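You operate a simulated robot arm through the tools that you are given. There is no shell and no other tool. Be economical: measure what you need, move in short steps, check, and stop when the job is done.

Carry out the task below with a simulated robot arm. There is one attempt and no reset: what you move stays moved.

JOB
Run up the white blower and set the overload dial to the amps it draws.
Fine: clamp it and shut the guard first; stop it before you set the dial; the guard ends shut.
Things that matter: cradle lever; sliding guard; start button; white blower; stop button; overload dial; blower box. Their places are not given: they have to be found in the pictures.

It is judged by the outcome, as a careful person would: the job done as asked, and still so three seconds after it is handed in. It fails if anything else is knocked over, pushed out of place, dropped, spilled or broken.

ROBOT AND FRAMES
A 7-joint arm with a two-finger parallel gripper, fixed in place. Base frame: the origin is at the foot of the arm, x ahead of it, y to its left, z up; the work surface is at about z = 0.88. Readings come in m, degrees, newtons and seconds.
With the tool pointing down near the work surface it reaches from about 0.24 to 0.68 m from the base axis. Its first joint turns from -66.0 to 66.0 degrees. Payload 2.4 kg.
The tool frame sits at the grasp point between the pads (the TCP): z along the fingers, y along the line on which they close. The tips reach 0.03 m beyond it. The gripper opens to 0.094 m. The fingers are 0.028 m wide and 0.01 m thick; the gripper's body (0.05 by 0.096 m) begins 0.055 m behind the TCP.
Orientation is told as [roll, pitch, yaw] about the base's x, y, z axes, in that order, counted from this pose: with the fingers straight down and closing along the base's y, the tool's x points along the base's -x, its y along +y and its z along -z.

CONTROLS
- The arm moves only by the tool servo_tool. Its argument "plan" is text: rows parted by semicolons, each of 7 numbers parted by spaces: the shift along the tool's x, y, z in m, then the turn, a rotation vector about the tool's x, y, z in degrees, then the opening in per cent of the stroke, from 0 (shut) to 100 (fully open). In form: tx ty tz ax ay az hand; .... A call has 1 to 8 rows; each row is the pose to reach, as a shift and turn from the pose commanded when the call began, along the tool's axes at that moment. Each row takes 0.2 s and may step no farther than 0.05 m and 8.6 degrees from the row before; otherwise, or with a gripper value out of range, the whole call is refused. A pose out of reach is approached as far as the arm can. The call stops where the force on the tool passes 70 N (or 10 N more than at its start, if that is more) or the arm is blocked; 0.2 s more then pass. Each finger travels about 0.153 m/s and halts on what it meets, pressing with about 38 N; the grip force reading is that of the motor and also rises with nothing between the fingers. The clock runs only during rows and for 0.2 s after the last one: add rows that repeat a pose to give the fingers time. It gives the time, the measured TCP pose, the force on the tool (base axes), the opening and the grip force at its end, in the units of the frame above (readings bear some noise), and new pictures: "views" is both (left out), scene, wrist or none.
- Cameras (640 x 400 px; columns grow to the right, rows downward): "scene" is fixed at [0.0503, 0.4981, 1.4276]; the picture's right is [-0.51, -0.86, 0.00], its down [-0.61, 0.36, -0.71] and it looks along [0.61, -0.36, -0.70] (base axes); focal length 316 px, centre (320, 200). "wrist" rides on the gripper at [-0.037, 0, -0.058] in the tool frame; the picture's right is [0.00, -1.00, 0.00], its down [0.97, 0.00, -0.24] and it looks along [0.24, 0.00, 0.97] (tool axes); focal length 218 px, centre (320, 200).
- probe_pixels(camera, pixels): there is no depth. For up to 12 entries [column, row, z] of the newest picture of that camera ("zoom" is the newest enlarged one), the place [x, y] in the base frame at which the ray of that pixel passes the height z, good to about 0.002 m. It takes no simulated time.
- close_up(camera, box): a new picture of the part [left, top, right, bottom] of that camera's present view, enlarged. It takes no simulated time.
- job_done(): hands the job in; it is judged then, once.

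Work in short steps. Measure before you move; look again where a grasp or a placing could have gone wrong, and mend it. You have 80 turns and 120 pictures in all, those below and enlarged ones among them. Open the gripper and draw the arm clear of the work before you hand the job in, unless the task says otherwise; then end with one line.

The tools are called after "Call:" as a command line: name --argument value ..., lists and objects as JSON in quotes. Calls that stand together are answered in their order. servo_tool: Moves the arm, as the interface text tells. Its arguments: {"type":"object","properties":{"plan":{"type":"string"},"views":{"type":"string","enum":["both","scene","wrist","none"]}},"required":["plan"]} The other tools are called the same way: probe_pixels (camera, pixels) gives the place at which the rays of pixels pass given heights; close_up (camera, box) takes an enlarged picture of a part of a camera's view; job_done () hands the job in.

At the start:

```text
clock: 0.0
eef_pos: [0.3144, 0.2737, 1.1869]
orientation: [-0.1, 0.0, -0.1]
ft_force: [-0.4, -0.5, -0.2]
opening: 0.0942
gripper_force: 0.0
```

scene: 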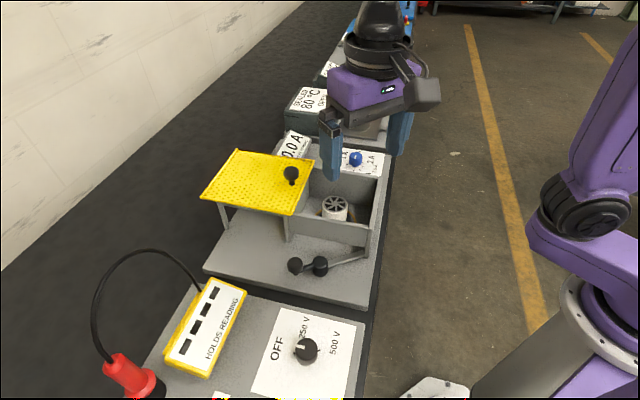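
wrist: 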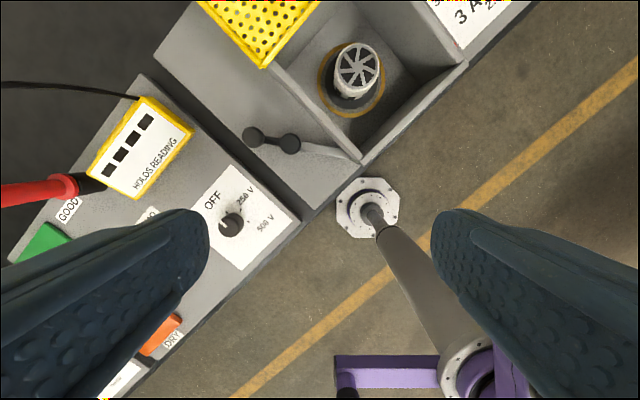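

The scene shows the guarded blower box near (335,205), a lever near (320,265), and displays and a dial partly hidden behind the gripper. I'll enlarge both views.

Call:
close_up --camera "scene" --box '[190, 100, 410, 310]'

Call:
close_up --camera "wrist" --box '[150, 0, 550, 250]'

```text
1.90 times, centred on (300, 205) of scene
```

zoom: 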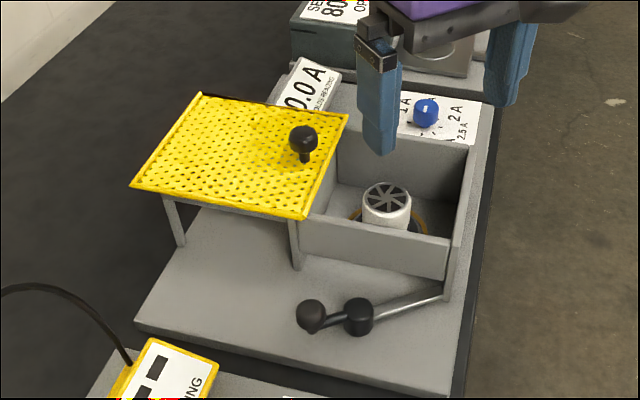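

```text
1.60 times, centred on (350, 125) of wrist
```

zoom: 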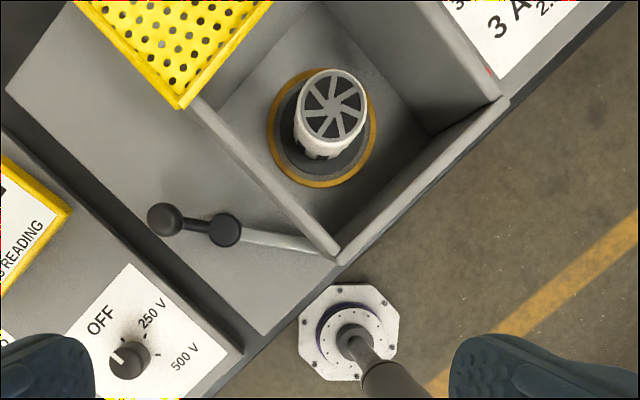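

I'll move the arm out of the scene camera's view and find the key places. First, I'll measure the visible items.

Call:
probe_pixels --camera "scene" --pixels '[[320, 265, 0.93], [295, 265, 0.93], [362, 250, 0.9], [291, 174, 1.05], [335, 205, 0.95], [355, 158, 0.9], [203, 268, 0.88], [366, 307, 0.88], [366, 244, 0.98], [380, 178, 0.98], [285, 233, 0.98], [312, 195, 0.98]]'

Call:
servo_tool --plan "0.04 0 -0.02 0 0 0 100; 0.08 0 -0.04 0 0 0 100"

```text
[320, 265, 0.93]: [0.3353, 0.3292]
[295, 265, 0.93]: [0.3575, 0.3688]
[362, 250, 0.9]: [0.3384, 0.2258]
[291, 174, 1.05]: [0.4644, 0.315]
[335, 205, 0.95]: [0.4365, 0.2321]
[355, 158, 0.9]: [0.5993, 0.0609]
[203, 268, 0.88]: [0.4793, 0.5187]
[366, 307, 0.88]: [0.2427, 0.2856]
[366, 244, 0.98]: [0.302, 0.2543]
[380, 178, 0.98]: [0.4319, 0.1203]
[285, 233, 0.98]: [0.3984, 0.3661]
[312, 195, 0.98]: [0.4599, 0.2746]
```

```text
clock: 0.6
eef_pos: [0.2349, 0.2725, 1.2261]
orientation: [0.0, 0.0, 0.0]
ft_force: [-0.5, 0.5, -0.1]
opening: 0.094
gripper_force: 0.1
```

scene: 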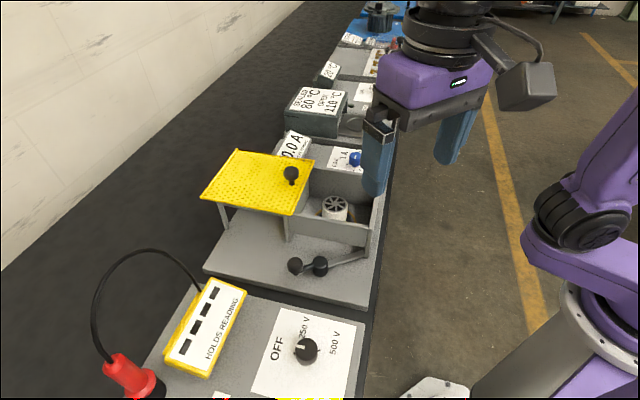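
wrist: 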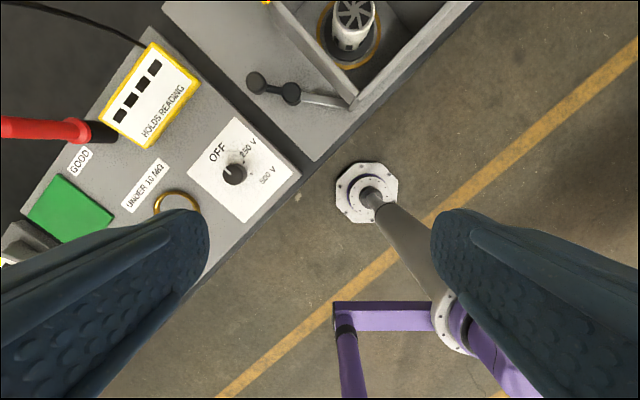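

The buttons aren't visible yet, so I'll fly above the station for an overhead wrist view.

Call:
servo_tool --plan "-0.03 -0.02 -0.01 0 0 0 100; -0.06 -0.05 -0.02 0 0 0 100; -0.09 -0.08 -0.03 0 0 0 100; -0.12 -0.1 -0.03 0 0 0 100; -0.15 -0.12 -0.03 0 0 0 100; -0.18 -0.14 -0.03 0 0 0 100"

```text
clock: 2.0
eef_pos: [0.4147, 0.1312, 1.2568]
orientation: [0.0, 0.0, 0.0]
ft_force: [0.7, 0.0, -0.2]
opening: 0.094
gripper_force: 0.0
```

scene: 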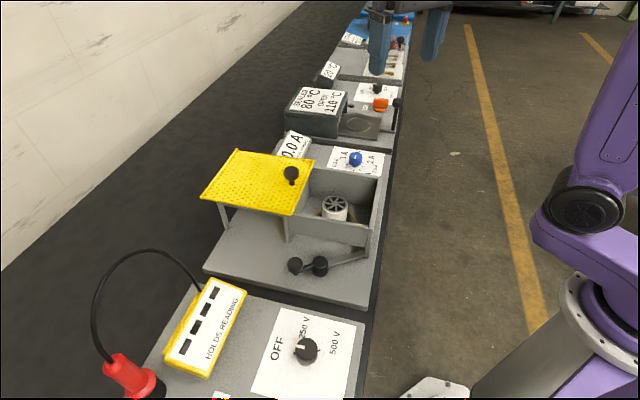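
wrist: 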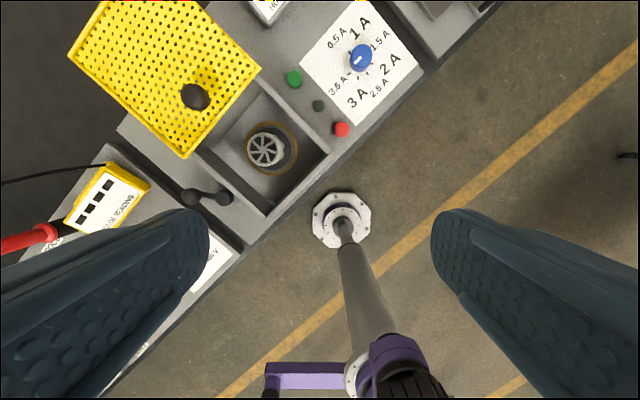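

The wrist view now shows green (294,78), dark (318,105) and red (341,129) items between the box and the dial. I'll zoom in on them.

Call:
close_up --camera "wrist" --box '[230, 0, 430, 150]'

Call:
close_up --camera "scene" --box '[250, 110, 400, 230]'

Call:
close_up --camera "scene" --box '[190, 180, 390, 310]'

Call:
probe_pixels --camera "wrist" --pixels '[[294, 78, 0.91], [318, 105, 0.91], [341, 129, 0.91], [360, 58, 0.93], [195, 96, 1.04], [224, 198, 0.94], [190, 197, 0.94], [264, 150, 0.95], [260, 68, 0.99], [182, 158, 0.99], [264, 217, 0.97], [331, 154, 0.97]]'

```text
2.67 times, centred on (330, 75) of wrist
```

zoom: 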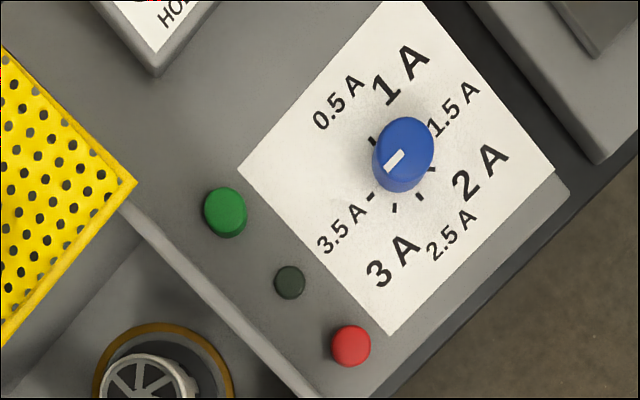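

```text
3.33 times, centred on (325, 170) of scene
```

zoom: 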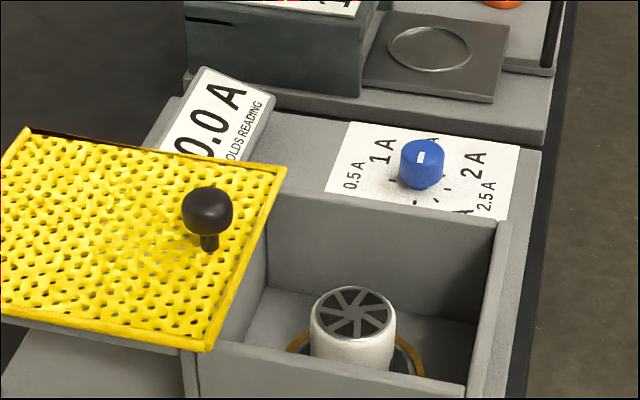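

```text
3.08 times, centred on (290, 245) of scene
```

zoom: 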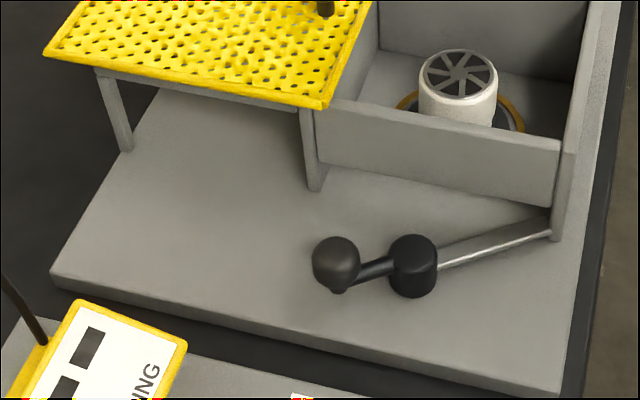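

```text
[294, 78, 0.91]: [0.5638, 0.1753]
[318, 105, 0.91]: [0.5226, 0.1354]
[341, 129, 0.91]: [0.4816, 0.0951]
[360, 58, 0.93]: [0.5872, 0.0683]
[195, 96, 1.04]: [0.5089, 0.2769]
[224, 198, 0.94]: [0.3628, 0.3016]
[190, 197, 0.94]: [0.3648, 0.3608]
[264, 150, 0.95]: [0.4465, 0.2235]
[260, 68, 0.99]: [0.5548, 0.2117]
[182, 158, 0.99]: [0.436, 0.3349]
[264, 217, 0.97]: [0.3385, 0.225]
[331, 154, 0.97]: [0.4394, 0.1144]
```

The buttons and dial are located. Next I'll take a closer look at the lever to see how it's built.

Call:
servo_tool --plan "0.03 0.04 0 0 0 0 100; 0.06 0.08 0 0 0 0 100; 0.08 0.12 0.01 0 0 0 100; 0.09 0.15 0.05 0 0 0 100; 0.09 0.17 0.09 0 0 0 100; 0.09 0.17 0.13 0 0 0 100; 0.09 0.17 0.15 0 0 0 100"

```text
refused: row 4 steps farther than a row can; nothing moved
```

The fourth row's step was slightly too big, so I'll split it.

Call:
servo_tool --plan "0.03 0.035 0 0 0 0 100; 0.06 0.07 0 0 0 0 100; 0.08 0.11 0.01 0 0 0 100; 0.085 0.14 0.04 0 0 0 100; 0.09 0.165 0.07 0 0 0 100; 0.09 0.17 0.11 0 0 0 100; 0.09 0.17 0.15 0 0 0 100"

```text
clock: 3.6
eef_pos: [0.3248, 0.307, 1.1063]
orientation: [0.1, -0.1, 0.1]
ft_force: [-0.2, 0.0, 0.3]
opening: 0.0939
gripper_force: 0.1
```

scene: 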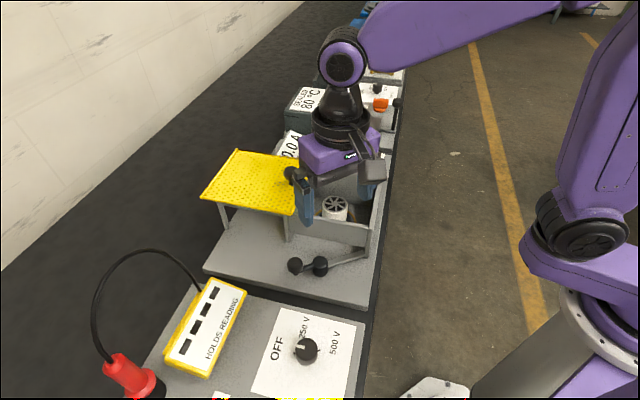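
wrist: 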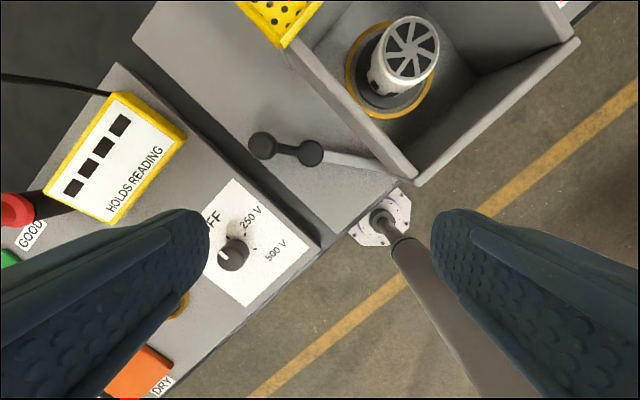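

Call:
close_up --camera "wrist" --box '[220, 80, 420, 205]'

Call:
probe_pixels --camera "wrist" --pixels '[[262, 145, 0.93], [262, 145, 0.91], [310, 152, 0.91], [310, 152, 0.9], [385, 172, 0.89], [412, 182, 0.97], [283, 45, 0.97], [570, 42, 0.97], [322, 245, 0.88]]'

```text
3.20 times, centred on (320, 142) of wrist
```

zoom: 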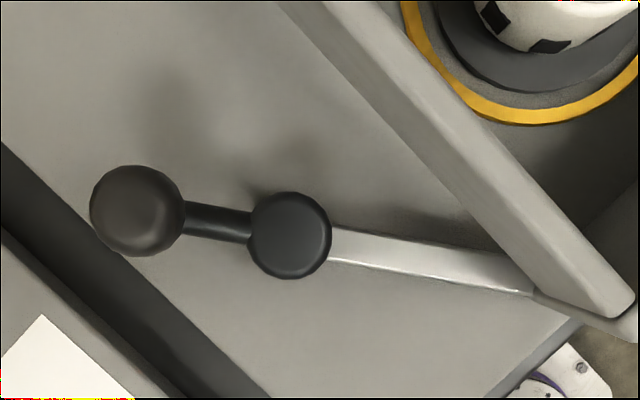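

```text
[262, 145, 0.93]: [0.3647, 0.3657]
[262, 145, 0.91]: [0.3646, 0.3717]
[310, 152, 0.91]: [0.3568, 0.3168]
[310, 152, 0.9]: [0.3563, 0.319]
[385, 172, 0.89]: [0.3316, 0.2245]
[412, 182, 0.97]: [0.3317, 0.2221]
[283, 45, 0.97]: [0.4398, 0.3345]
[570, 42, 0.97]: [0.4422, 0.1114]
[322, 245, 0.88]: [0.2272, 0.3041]
```

The lever pivots on the black hub at about (0.355,0.319). Its knob is at (0.362,0.369,0.92), and the silver bar passes under the box wall, so it should swing counter-clockwise toward the blower. I'll close the fingers and lower them just on the +x side of the knob.

Call:
servo_tool --plan "-0.035 0.03 0 0 0 0 50; -0.07 0.062 0 0 0 0 0; -0.07 0.062 0.045 0 0 0 0; -0.07 0.062 0.085 0 0 0 0; -0.07 0.062 0.125 0 0 0 0; -0.07 0.062 0.15 0 0 0 0; -0.07 0.062 0.168 0 0 0 0"

```text
clock: 5.2
eef_pos: [0.3926, 0.3658, 0.9375]
orientation: [0.0, 0.0, 0.1]
ft_force: [-0.1, -0.9, 0.1]
opening: 0.0001
gripper_force: 33.2
```

scene: 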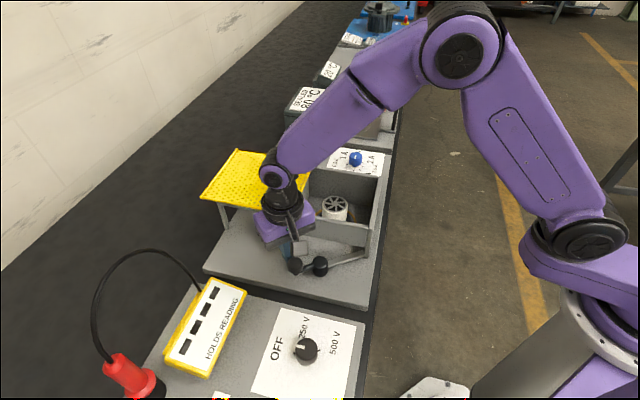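
wrist: 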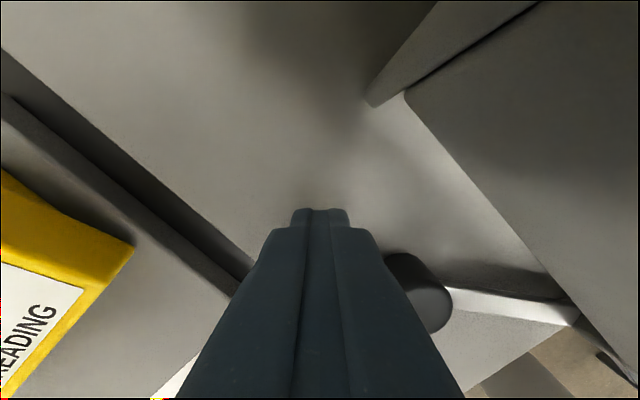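

The fingers are closed beside the knob. I'll sweep straight toward -x, watching the force.

Call:
servo_tool --plan "0.01 0 0 0 0 0 0; 0.02 0 0 0 0 0 0; 0.03 0 0 0 0 0 0; 0.04 0 0 0 0 0 0"

```text
clock: 6.2
eef_pos: [0.3532, 0.3654, 0.938]
orientation: [0.0, 0.0, 0.1]
ft_force: [1.5, -1.5, 0.5]
opening: 0.0002
gripper_force: 33.1
```

scene: 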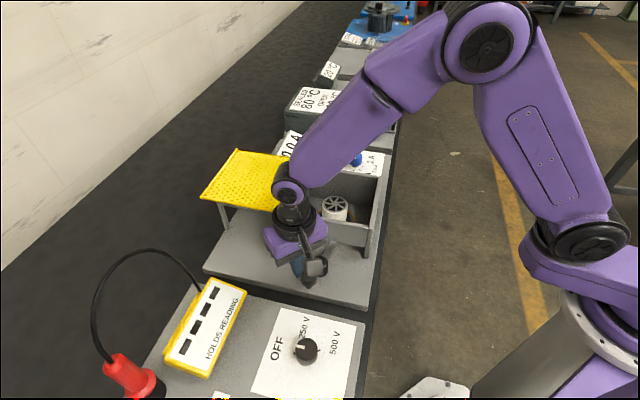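
wrist: 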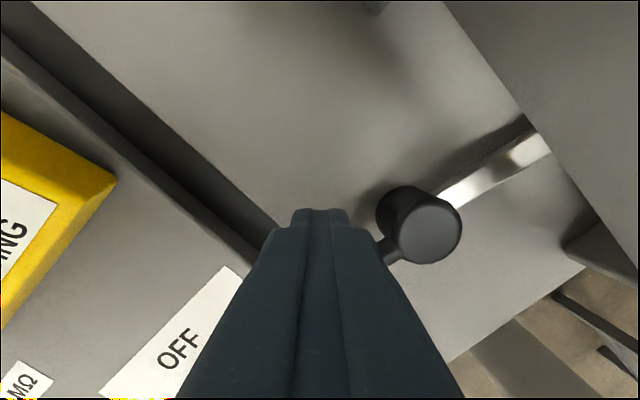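

The bar has swung under the wall to about -57°. I'll continue gently to the stop.

Call:
servo_tool --plan "0.005 0 0 0 0 0 0; 0.01 -0.001 0 0 0 0 0; 0.015 -0.002 0 0 0 0 0"

```text
clock: 7.0
eef_pos: [0.3475, 0.3625, 0.9397]
orientation: [0.4, -0.5, -0.3]
ft_force: [41.4, -1.1, -18.7]
opening: 0.0001
gripper_force: 33.1
```

scene: 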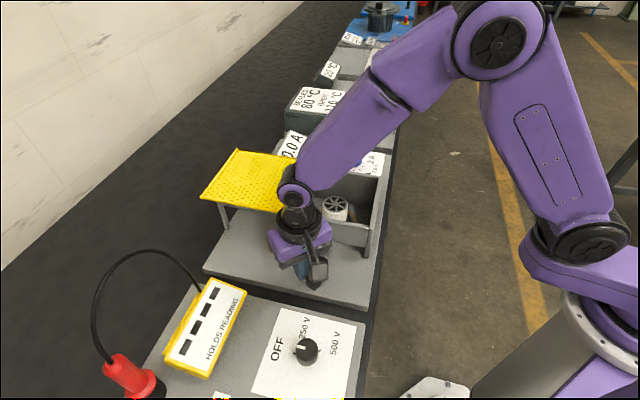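
wrist: 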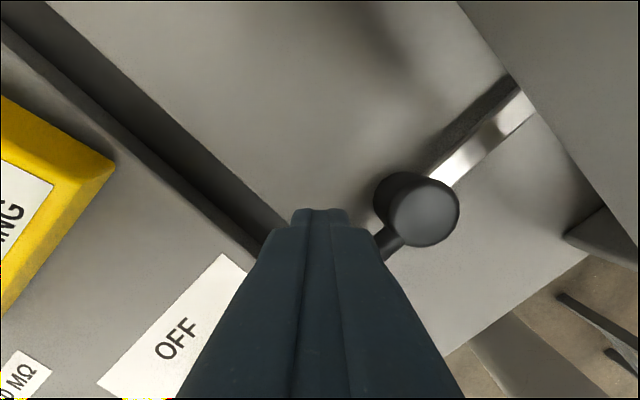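

The lever hit its stop at 41 N with the bar pointing at the blower. I'll back off, rise, turn 45° so the fingers close along the guard's slide, and go over the guard knob at about (0.517,0.294,1.00).

Call:
servo_tool --plan "-0.02 0 0 0 0 0 0; -0.02 0 -0.05 0 0 8 0; -0.02 0 -0.1 0 0 16 0; -0.03 0 -0.145 0 0 24 30; -0.065 -0.02 -0.17 0 0 32 60; -0.1 -0.035 -0.18 0 0 40 80; -0.135 -0.05 -0.18 0 0 45 80; -0.165 -0.06 -0.18 0 0 45 80"

```text
clock: 8.8
eef_pos: [0.5039, 0.3038, 1.1181]
orientation: [0.0, 0.0, -45.1]
ft_force: [-0.4, 0.5, 0.0]
opening: 0.0755
gripper_force: 0.1
```

scene: 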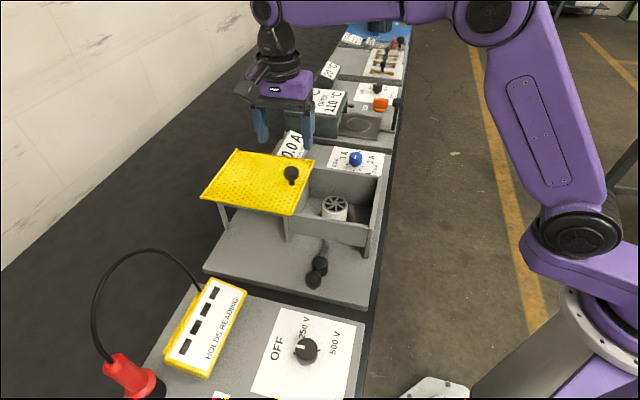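
wrist: 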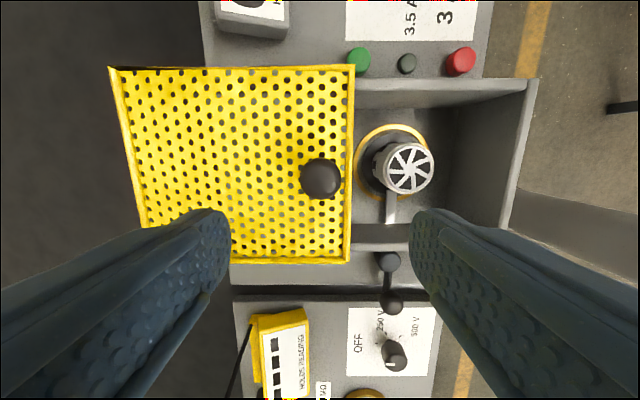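

The lever bar is at the blower. The knob is at wrist (320,178), so I'll measure it along with the guard edges and box walls.

Call:
probe_pixels --camera "wrist" --pixels '[[320, 178, 1.0], [320, 178, 1.02], [352, 70, 0.975], [348, 262, 0.975], [530, 82, 0.97], [505, 228, 0.97], [358, 60, 0.905], [460, 60, 0.905]]'

Call:
probe_pixels --camera "scene" --pixels '[[291, 173, 1.0], [291, 173, 1.02], [314, 160, 0.975], [300, 213, 0.975], [381, 178, 0.97], [366, 240, 0.97]]'

Call:
close_up --camera "wrist" --box '[290, 40, 550, 280]'

```text
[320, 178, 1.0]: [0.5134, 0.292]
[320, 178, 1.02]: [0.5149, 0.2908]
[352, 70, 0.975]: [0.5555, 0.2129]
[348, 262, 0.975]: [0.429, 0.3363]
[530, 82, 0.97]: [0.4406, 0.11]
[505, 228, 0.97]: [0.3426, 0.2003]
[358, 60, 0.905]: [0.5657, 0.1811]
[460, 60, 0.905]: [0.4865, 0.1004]
```

```text
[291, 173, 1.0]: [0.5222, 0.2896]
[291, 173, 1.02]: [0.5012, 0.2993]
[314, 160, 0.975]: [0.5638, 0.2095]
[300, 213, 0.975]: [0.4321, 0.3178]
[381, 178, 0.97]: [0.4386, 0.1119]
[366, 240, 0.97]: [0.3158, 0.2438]
```

```text
1.67 times, centred on (420, 160) of wrist
```

zoom: 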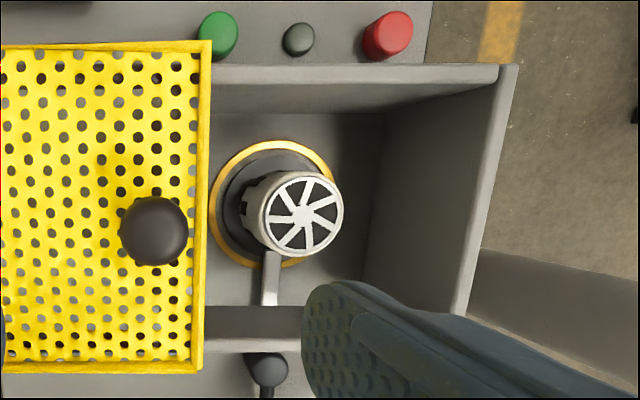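

The knob is at (0.515,0.292,1.007) and the slide should be about 0.15 m along tool -y. I'll lower over the knob and grip it.

Call:
servo_tool --plan "-0.016 -0.001 0.03 0 0 0 80; -0.016 -0.001 0.06 0 0 0 80; -0.016 -0.001 0.08 0 0 0 80; -0.016 -0.001 0.096 0 0 0 80; -0.016 -0.001 0.096 0 0 0 40; -0.016 -0.001 0.096 0 0 0 0; -0.016 -0.001 0.096 0 0 0 0"

```text
clock: 10.4
eef_pos: [0.5159, 0.2929, 1.0231]
orientation: [-0.1, 0.0, -44.9]
ft_force: [-7.6, -3.9, 1.5]
opening: 0.0305
gripper_force: 45.1
```

scene: 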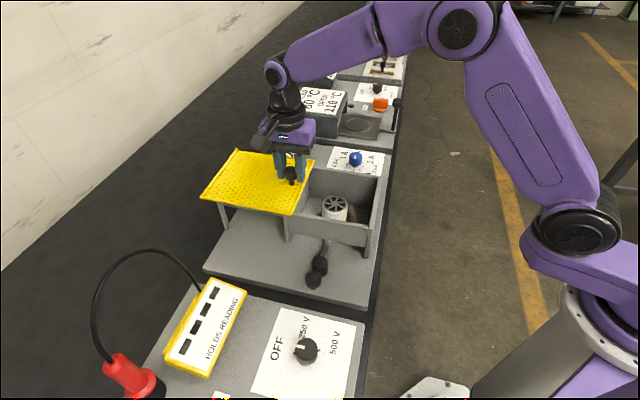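
wrist: 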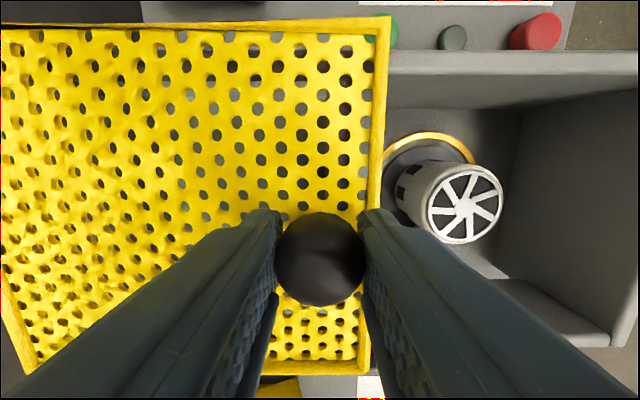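

The knob is gripped (opening 0.0305). I'll slide the guard along tool -y.

Call:
servo_tool --plan "-0.0 -0.02 0 0 0 0 0; -0.0 -0.045 0 0 0 0 0; -0.001 -0.07 0 0 0 0 0; -0.001 -0.095 0 0 0 0 0; -0.001 -0.12 0 0 0 0 0; -0.002 -0.135 0 0 0 0 0"

```text
clock: 11.8
eef_pos: [0.4193, 0.1966, 1.0238]
orientation: [-0.2, 0.1, -44.9]
ft_force: [-19.8, 21.1, -17.8]
opening: 0.0303
gripper_force: 45.1
```

scene: 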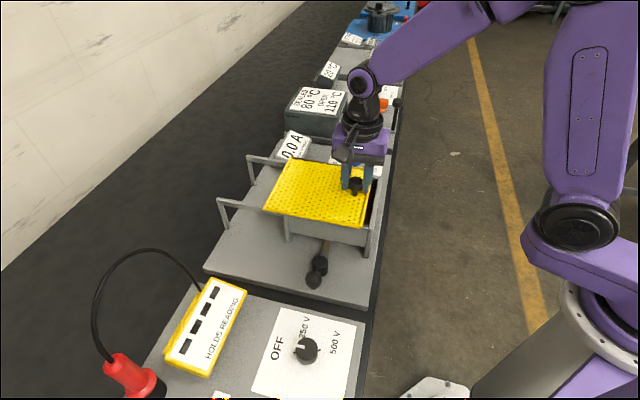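
wrist: 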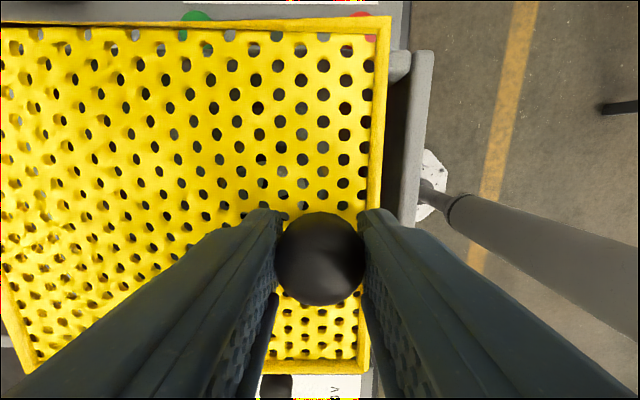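

A small gap remains at the front wall, and a lateral force of about 29 N says I should ease toward tool +x. I'll continue with that correction.

Call:
servo_tool --plan "0.003 0 0 0 0 0 0; 0.004 -0.006 0 0 0 0 0; 0.004 -0.012 0 0 0 0 0; 0.004 -0.018 0 0 0 0 0; 0.004 -0.022 0 0 0 0 0"

```text
clock: 13.0
eef_pos: [0.4022, 0.179, 1.023]
orientation: [-0.1, -0.1, -45.1]
ft_force: [-1.4, 1.8, -37.4]
opening: 0.0303
gripper_force: 45.2
```

scene: 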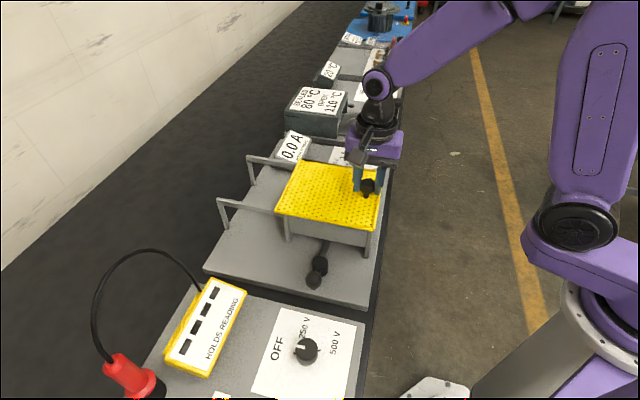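
wrist: 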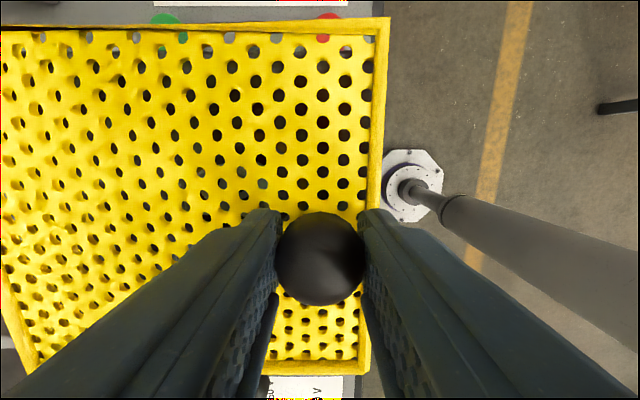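

The guard now covers the front wall. I'll nudge slightly further to find the stop.

Call:
servo_tool --plan "0 -0.003 -0.001 0 0 0 0; 0 -0.006 -0.001 0 0 0 0; 0 -0.006 -0.001 0 0 0 0" --views "wrist"

```text
clock: 13.8
eef_pos: [0.3981, 0.1758, 1.0232]
orientation: [-0.2, 0.0, -45.2]
ft_force: [4.5, -3.7, -38.0]
opening: 0.0305
gripper_force: 45.2
```

wrist: 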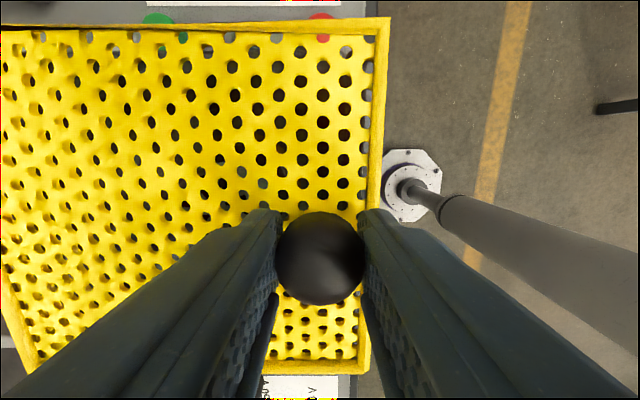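

There's still no stop force after 0.166 m of travel. I'll release, rise, and check the coverage from above.

Call:
servo_tool --plan "0 0 0 0 0 0 40; 0 0 0 0 0 0 70; 0 0 -0.04 0 0 0 70; 0 0 -0.085 0 0 0 70; 0 0 -0.13 0 0 0 70"

```text
clock: 15.0
eef_pos: [0.3966, 0.1763, 1.1551]
orientation: [-0.1, -0.1, -44.9]
ft_force: [-0.1, -0.2, -0.2]
opening: 0.0658
gripper_force: 0.1
```

scene: 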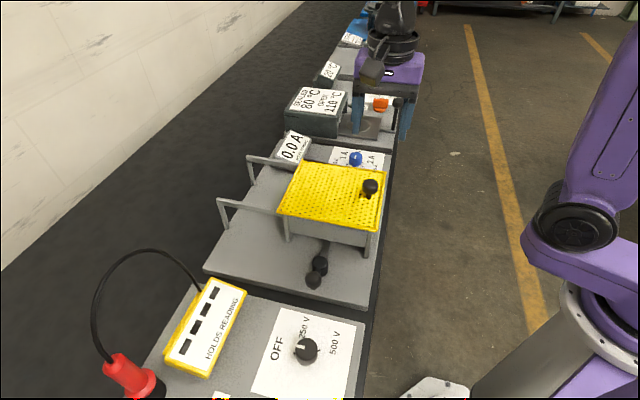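
wrist: 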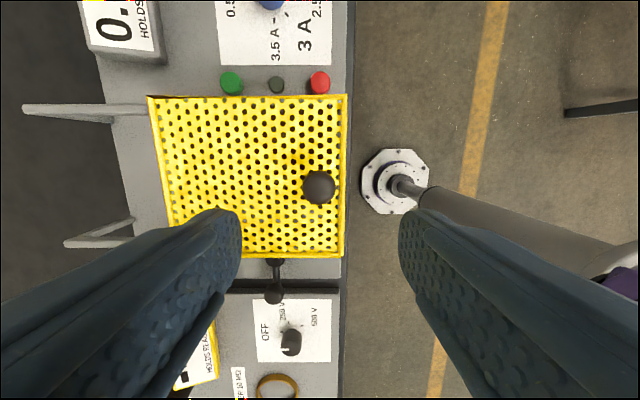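

Call:
close_up --camera "scene" --box '[200, 120, 410, 300]'

Call:
probe_pixels --camera "wrist" --pixels '[[347, 96, 0.975], [343, 256, 0.975], [149, 96, 0.975], [169, 225, 0.975], [231, 83, 0.905], [319, 83, 0.905], [277, 85, 0.905]]'

Call:
close_up --camera "wrist" --box '[140, 0, 380, 150]'

```text
2.22 times, centred on (305, 210) of scene
```

zoom: 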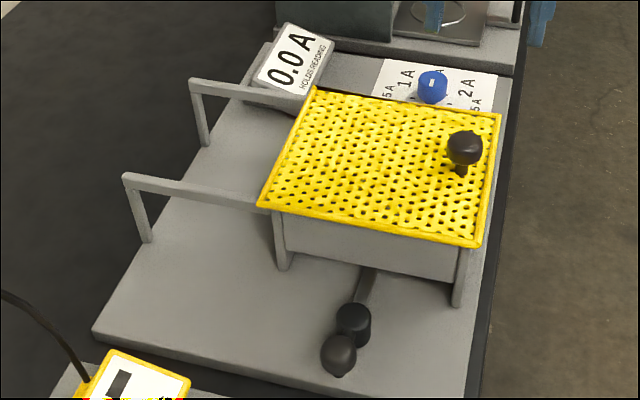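

```text
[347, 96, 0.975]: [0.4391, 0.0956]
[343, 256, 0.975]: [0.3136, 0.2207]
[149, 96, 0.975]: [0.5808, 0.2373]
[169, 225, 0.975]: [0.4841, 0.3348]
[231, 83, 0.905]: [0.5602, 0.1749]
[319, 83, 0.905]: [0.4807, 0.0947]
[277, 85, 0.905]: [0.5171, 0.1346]
```

```text
2.67 times, centred on (260, 75) of wrist
```

zoom: 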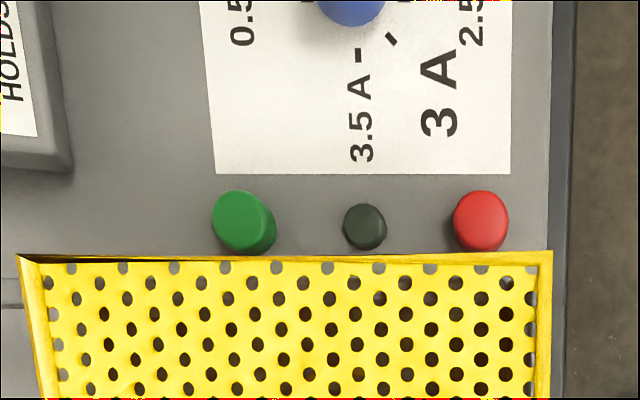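

The guard covers the box, but I never felt the end stop. I'll regrip the knob and push a little further so it's fully shut.

Call:
servo_tool --plan "0 0 0.045 0 0 0 70; 0 0 0.09 0 0 0 70; 0 0 0.13 0 0 0 70; 0 0 0.13 0 0 0 30; 0 0 0.13 0 0 0 0; 0.0 -0.005 0.13 0 0 0 0; 0.0 -0.01 0.13 0 0 0 0; 0 -0.015 0.13 0 0 0 0" --views "wrist"

```text
clock: 16.7
eef_pos: [0.3974, 0.174, 1.0253]
orientation: [1.8, -0.5, -44.8]
ft_force: [16.6, 10.5, -21.7]
opening: 0.0306
gripper_force: 45.6
stopped in row 8: the force on the tool passed its limit (the readings are from after the stop); the commanded pose is now the measured one
```

wrist: 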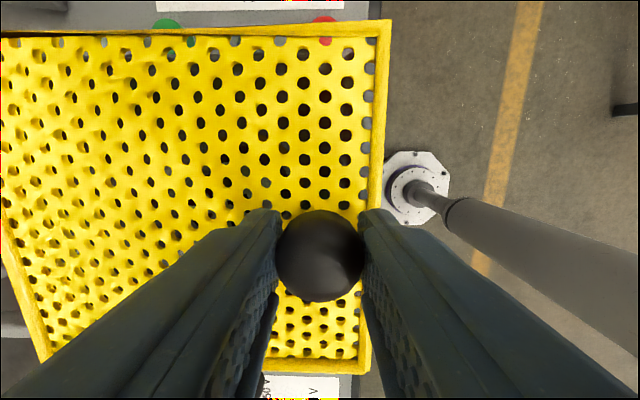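

The stop is confirmed, so the guard is fully shut. I'll release, rise, and hover above the green button near (0.562,0.176) with closed fingers.

Call:
servo_tool --plan "0 0.001 0 0 0 0 50; 0 0.001 0 0 0 0 60; 0 0.001 -0.045 0 0 0 60; 0 0.001 -0.085 0 0 0 60; -0.03 0.03 -0.085 0 0 0 20; -0.06 0.06 -0.085 0 0 0 0; -0.09 0.09 -0.085 0 0 0 0; -0.115 0.118 -0.075 0 0 0 0"

```text
clock: 18.5
eef_pos: [0.5592, 0.174, 1.1038]
orientation: [1.5, -0.5, -44.9]
ft_force: [0.6, 0.6, -0.2]
opening: 0.0
gripper_force: 33.0
```

scene: 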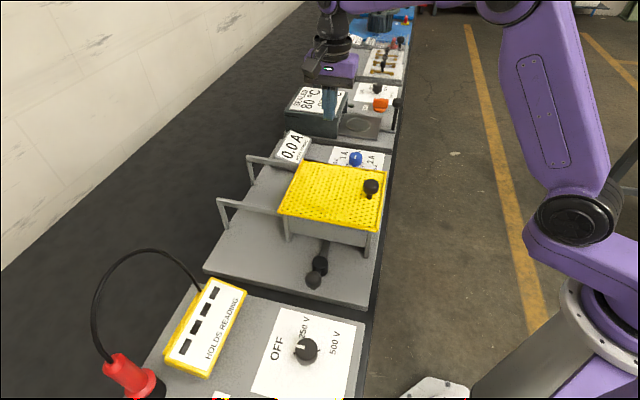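
wrist: 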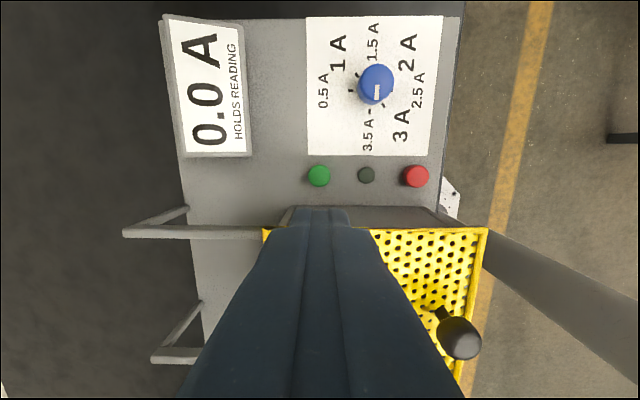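

I'll measure the buttons, dial and label geometry from here, and take an enlarged look.

Call:
probe_pixels --camera "wrist" --pixels '[[319, 175, 0.905], [319, 175, 0.895], [416, 175, 0.905], [376, 80, 0.92], [376, 80, 0.91], [372, 98, 0.89], [263, 230, 0.975], [485, 229, 0.975]]'

Call:
close_up --camera "wrist" --box '[290, 10, 470, 190]'

Call:
probe_pixels --camera "scene" --pixels '[[355, 157, 0.92], [355, 157, 0.91], [355, 157, 0.93]]'

```text
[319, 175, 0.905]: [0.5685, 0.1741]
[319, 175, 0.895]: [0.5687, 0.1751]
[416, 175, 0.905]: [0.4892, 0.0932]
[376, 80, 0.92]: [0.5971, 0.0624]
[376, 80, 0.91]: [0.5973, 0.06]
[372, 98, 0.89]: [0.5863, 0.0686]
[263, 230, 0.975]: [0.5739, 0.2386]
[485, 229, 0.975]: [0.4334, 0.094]
```

```text
2.22 times, centred on (380, 100) of wrist
```

zoom: 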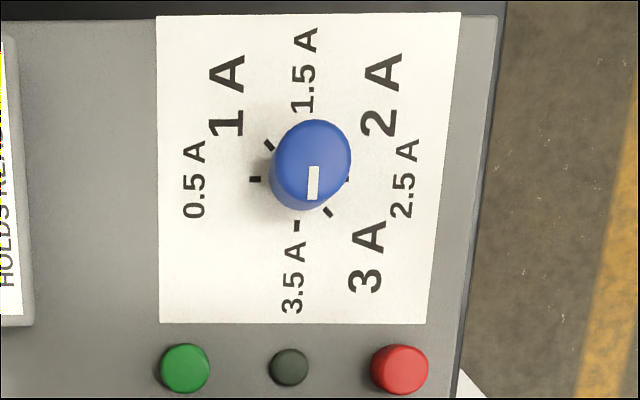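

```text
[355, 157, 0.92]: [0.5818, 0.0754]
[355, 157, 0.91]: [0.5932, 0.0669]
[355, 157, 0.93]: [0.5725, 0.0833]
```

Green is at about (0.568,0.175), top near z 0.89. The dial is at about (0.594,0.064) and points at 3.5 A now. I'll correct the small tilt and center over green.

Call:
servo_tool --plan "-0.006 0.007 0 1.4 -0.7 0 0; -0.006 0.007 0.04 1.4 -0.7 0 0; -0.006 0.007 0.08 1.4 -0.7 0 0" --views "wrist"

```text
clock: 19.3
eef_pos: [0.5703, 0.1758, 1.0236]
orientation: [0.1, -1.1, -44.9]
ft_force: [0.5, 0.5, 0.2]
opening: 0.0
gripper_force: 33.3
```

wrist: 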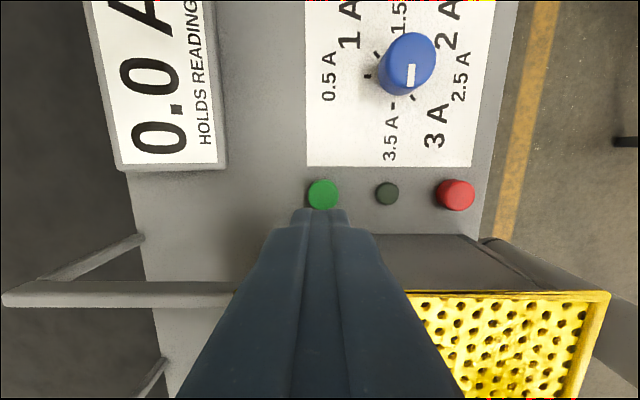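

Call:
probe_pixels --camera "wrist" --pixels '[[323, 193, 0.89], [323, 193, 0.9], [387, 193, 0.89], [456, 194, 0.89], [408, 62, 0.91]]'

```text
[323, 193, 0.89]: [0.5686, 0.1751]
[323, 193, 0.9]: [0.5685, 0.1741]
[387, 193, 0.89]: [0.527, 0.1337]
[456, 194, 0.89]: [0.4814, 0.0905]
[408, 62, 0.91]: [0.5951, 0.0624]
```

I'm aligned with green at (0.5686,0.175). I'll descend, then press in small steps.

Call:
servo_tool --plan "0.001 -0.001 0.04 0.8 0.8 0 0; 0.001 -0.001 0.075 0.8 0.8 0 0; 0.001 -0.001 0.092 0.8 0.8 0 0; 0.001 -0.001 0.098 0.8 0.8 0 0"

```text
clock: 20.3
eef_pos: [0.568, 0.1751, 0.9271]
orientation: [-0.7, -0.3, -45.0]
ft_force: [-0.1, -0.7, 0.2]
opening: 0.0
gripper_force: 33.2
```

scene: 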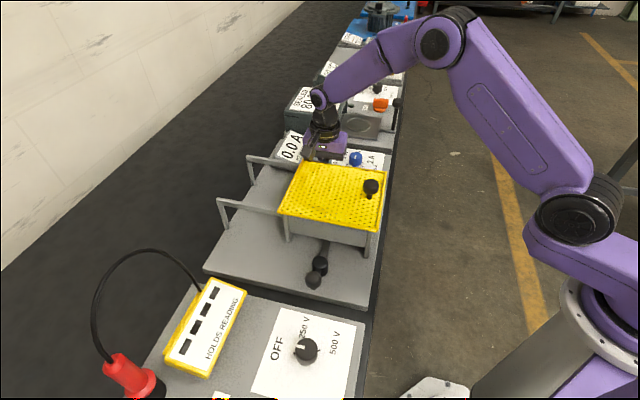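
wrist: 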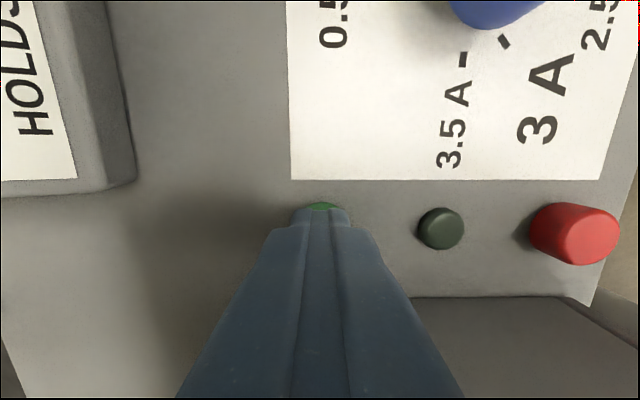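

The tip is right over green. I'll press in 3 mm steps, then come back up a little.

Call:
servo_tool --plan "0 0 0.003 0 0 0 0; 0 0 0.006 0 0 0 0; 0 0 0.009 0 0 0 0"

```text
clock: 21.1
eef_pos: [0.5694, 0.1759, 0.9186]
orientation: [-0.6, -0.4, -44.9]
ft_force: [-2.8, -1.9, 13.0]
opening: 0.0
gripper_force: 32.5
```

scene: 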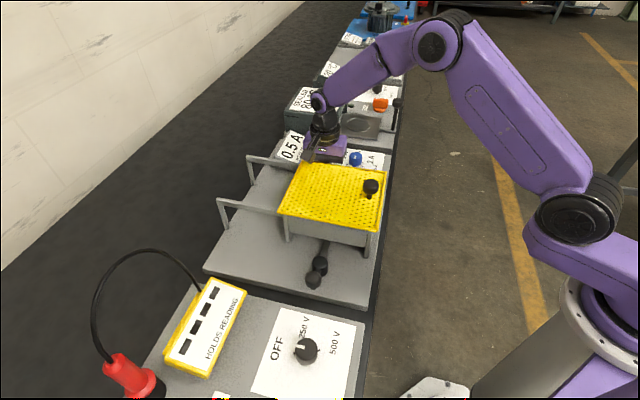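
wrist: 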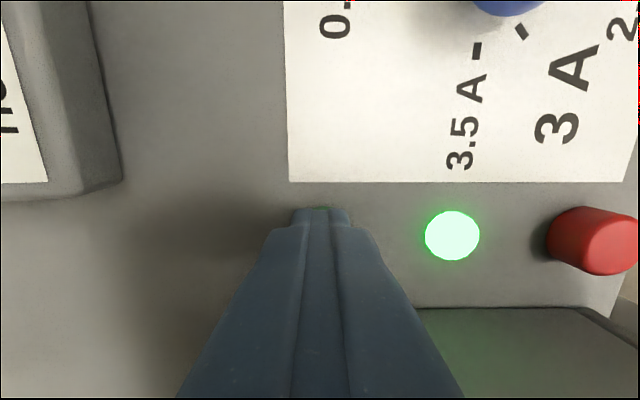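

The lamp is lit and the meter reads 0.5 A and climbing. I'll lift off and move up toward the red button while the draw settles.

Call:
servo_tool --plan "0 0 -0.04 0 0 0 0; 0 0 -0.085 0 0 0 0; 0 -0.03 -0.11 0 0 0 0; 0 -0.07 -0.11 0 0 0 0; 0 -0.118 -0.11 0 0 0 0; 0 -0.118 -0.11 0 0 0 0; 0 -0.118 -0.11 0 0 0 0; 0 -0.118 -0.11 0 0 0 0"

Call:
close_up --camera "wrist" --box '[0, 0, 400, 250]'

Call:
close_up --camera "scene" --box '[260, 115, 340, 175]'

```text
clock: 22.9
eef_pos: [0.4865, 0.0926, 1.0285]
orientation: [-0.8, -0.3, -44.8]
ft_force: [0.1, -0.6, -0.4]
opening: 0.0001
gripper_force: 33.2
```

scene: 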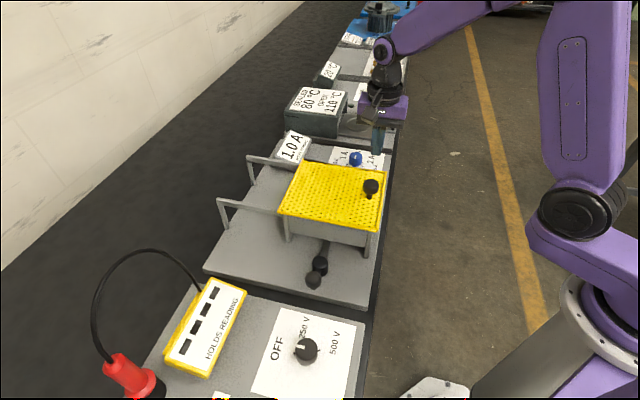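
wrist: 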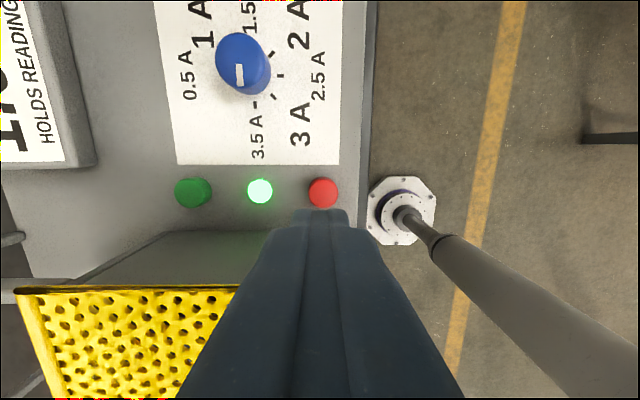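

```text
1.60 times, centred on (200, 125) of wrist
```

zoom: 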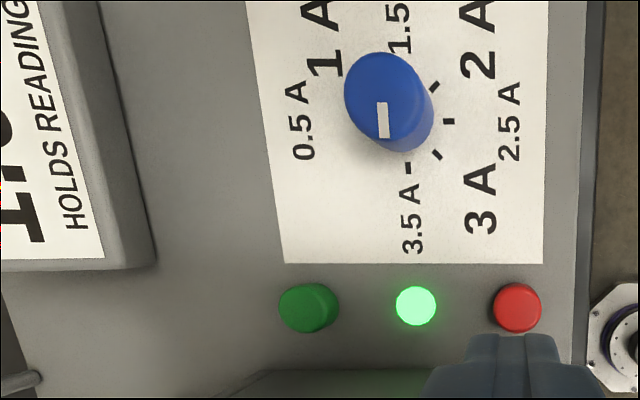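

```text
6.67 times, centred on (300, 145) of scene
```

zoom: 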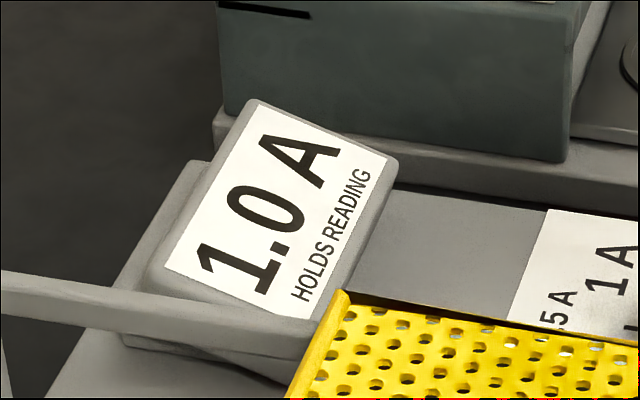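

The reading is 1.0 A and may still be climbing. I'll wait 1.8 s and look again, and probe the red button.

Call:
servo_tool --plan "0 0 0 0 0 0 0; 0 0 0 0 0 0 0; 0 0 0 0 0 0 0; 0 0 0 0 0 0 0; 0 0 0 0 0 0 0; 0 0 0 0 0 0 0; 0 0 0 0 0 0 0; 0 0 0 0 0 0 0" --views "scene"

Call:
close_up --camera "scene" --box '[260, 115, 340, 175]'

Call:
probe_pixels --camera "wrist" --pixels '[[323, 191, 0.89], [323, 191, 0.9]]'

```text
clock: 24.7
eef_pos: [0.4862, 0.0928, 1.0286]
orientation: [-0.7, -0.3, -45.0]
ft_force: [-0.6, -0.9, -1.6]
opening: 0.0001
gripper_force: 32.7
```

scene: 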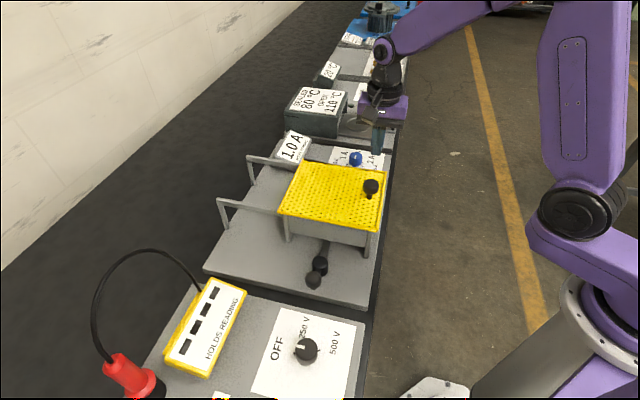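

```text
6.67 times, centred on (300, 145) of scene
```

zoom: 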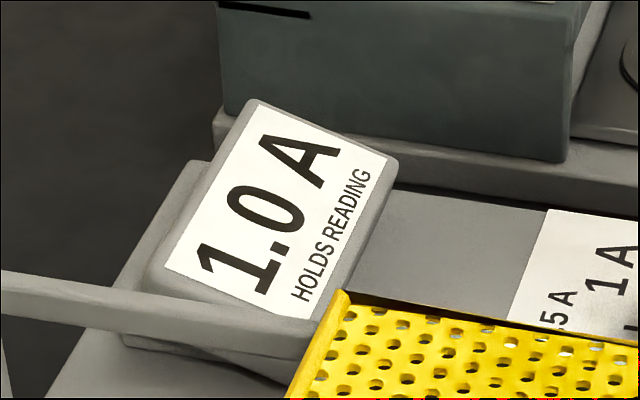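

```text
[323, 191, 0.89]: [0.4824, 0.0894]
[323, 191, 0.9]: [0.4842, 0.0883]
```

It's steady at 1.0 A. I'll position above red at (0.483,0.090) with a few waiting rows to confirm the reading is stable.

Call:
servo_tool --plan "0.001 -0.004 0 -0.3 0.7 0 0; 0.001 -0.004 0.04 -0.3 0.7 0 0; 0.001 -0.004 0.075 -0.3 0.7 0 0; 0.001 -0.004 0.098 -0.3 0.7 0 0; 0.001 -0.004 0.098 -0.3 0.7 0 0; 0.001 -0.004 0.098 -0.3 0.7 0 0; 0.001 -0.004 0.098 -0.3 0.7 0 0; 0.001 -0.004 0.098 -0.3 0.7 0 0"

Call:
close_up --camera "scene" --box '[260, 115, 340, 175]'

```text
clock: 26.5
eef_pos: [0.4818, 0.0881, 0.9311]
orientation: [-0.4, 0.4, -45.0]
ft_force: [-0.4, -0.3, 0.5]
opening: 0.0
gripper_force: 32.7
```

scene: 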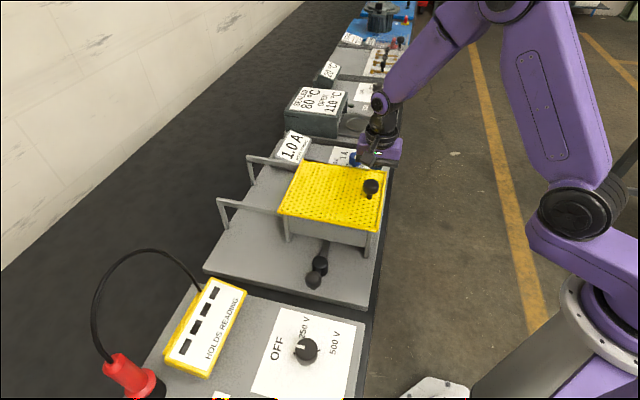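
wrist: 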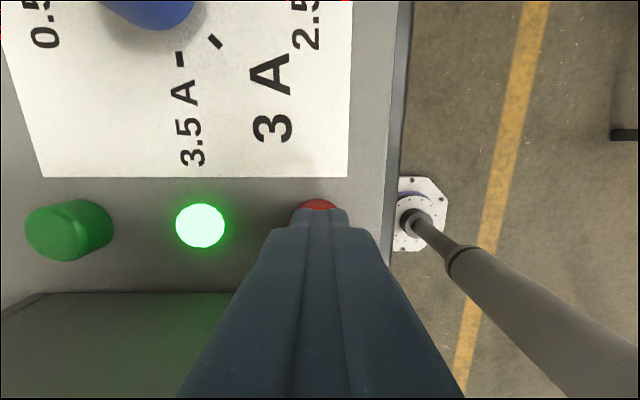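

```text
6.67 times, centred on (300, 145) of scene
```

zoom: 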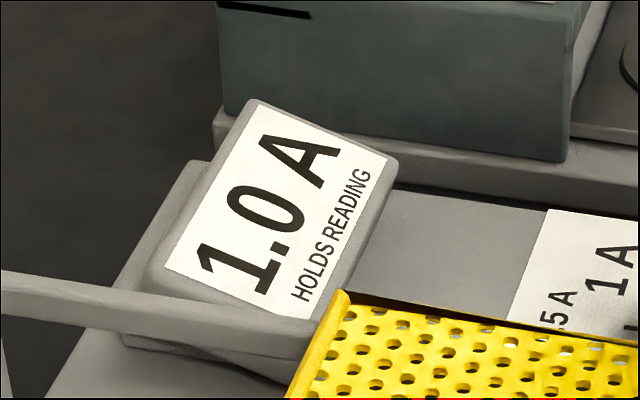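

The reading stays at 1.0 A. I'll press the red stop button.

Call:
servo_tool --plan "0 0 0.004 0 0 0 0; 0 0 0.008 0 0 0 0; 0 0 0.013 0 0 0 0" --views "wrist"

```text
clock: 27.3
eef_pos: [0.4823, 0.0895, 0.9185]
orientation: [-0.4, 0.3, -44.9]
ft_force: [0.0, -0.8, 11.9]
opening: 0.0
gripper_force: 32.4
```

wrist: 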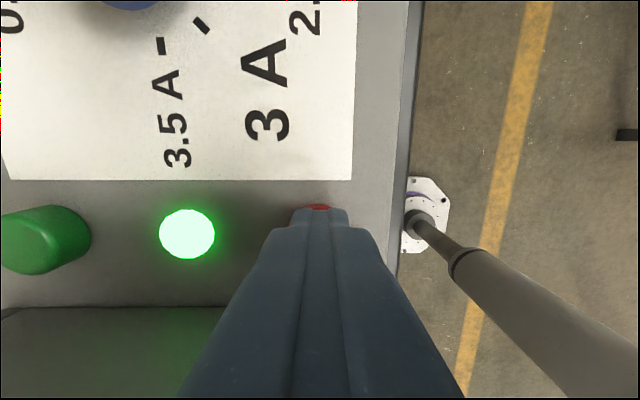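

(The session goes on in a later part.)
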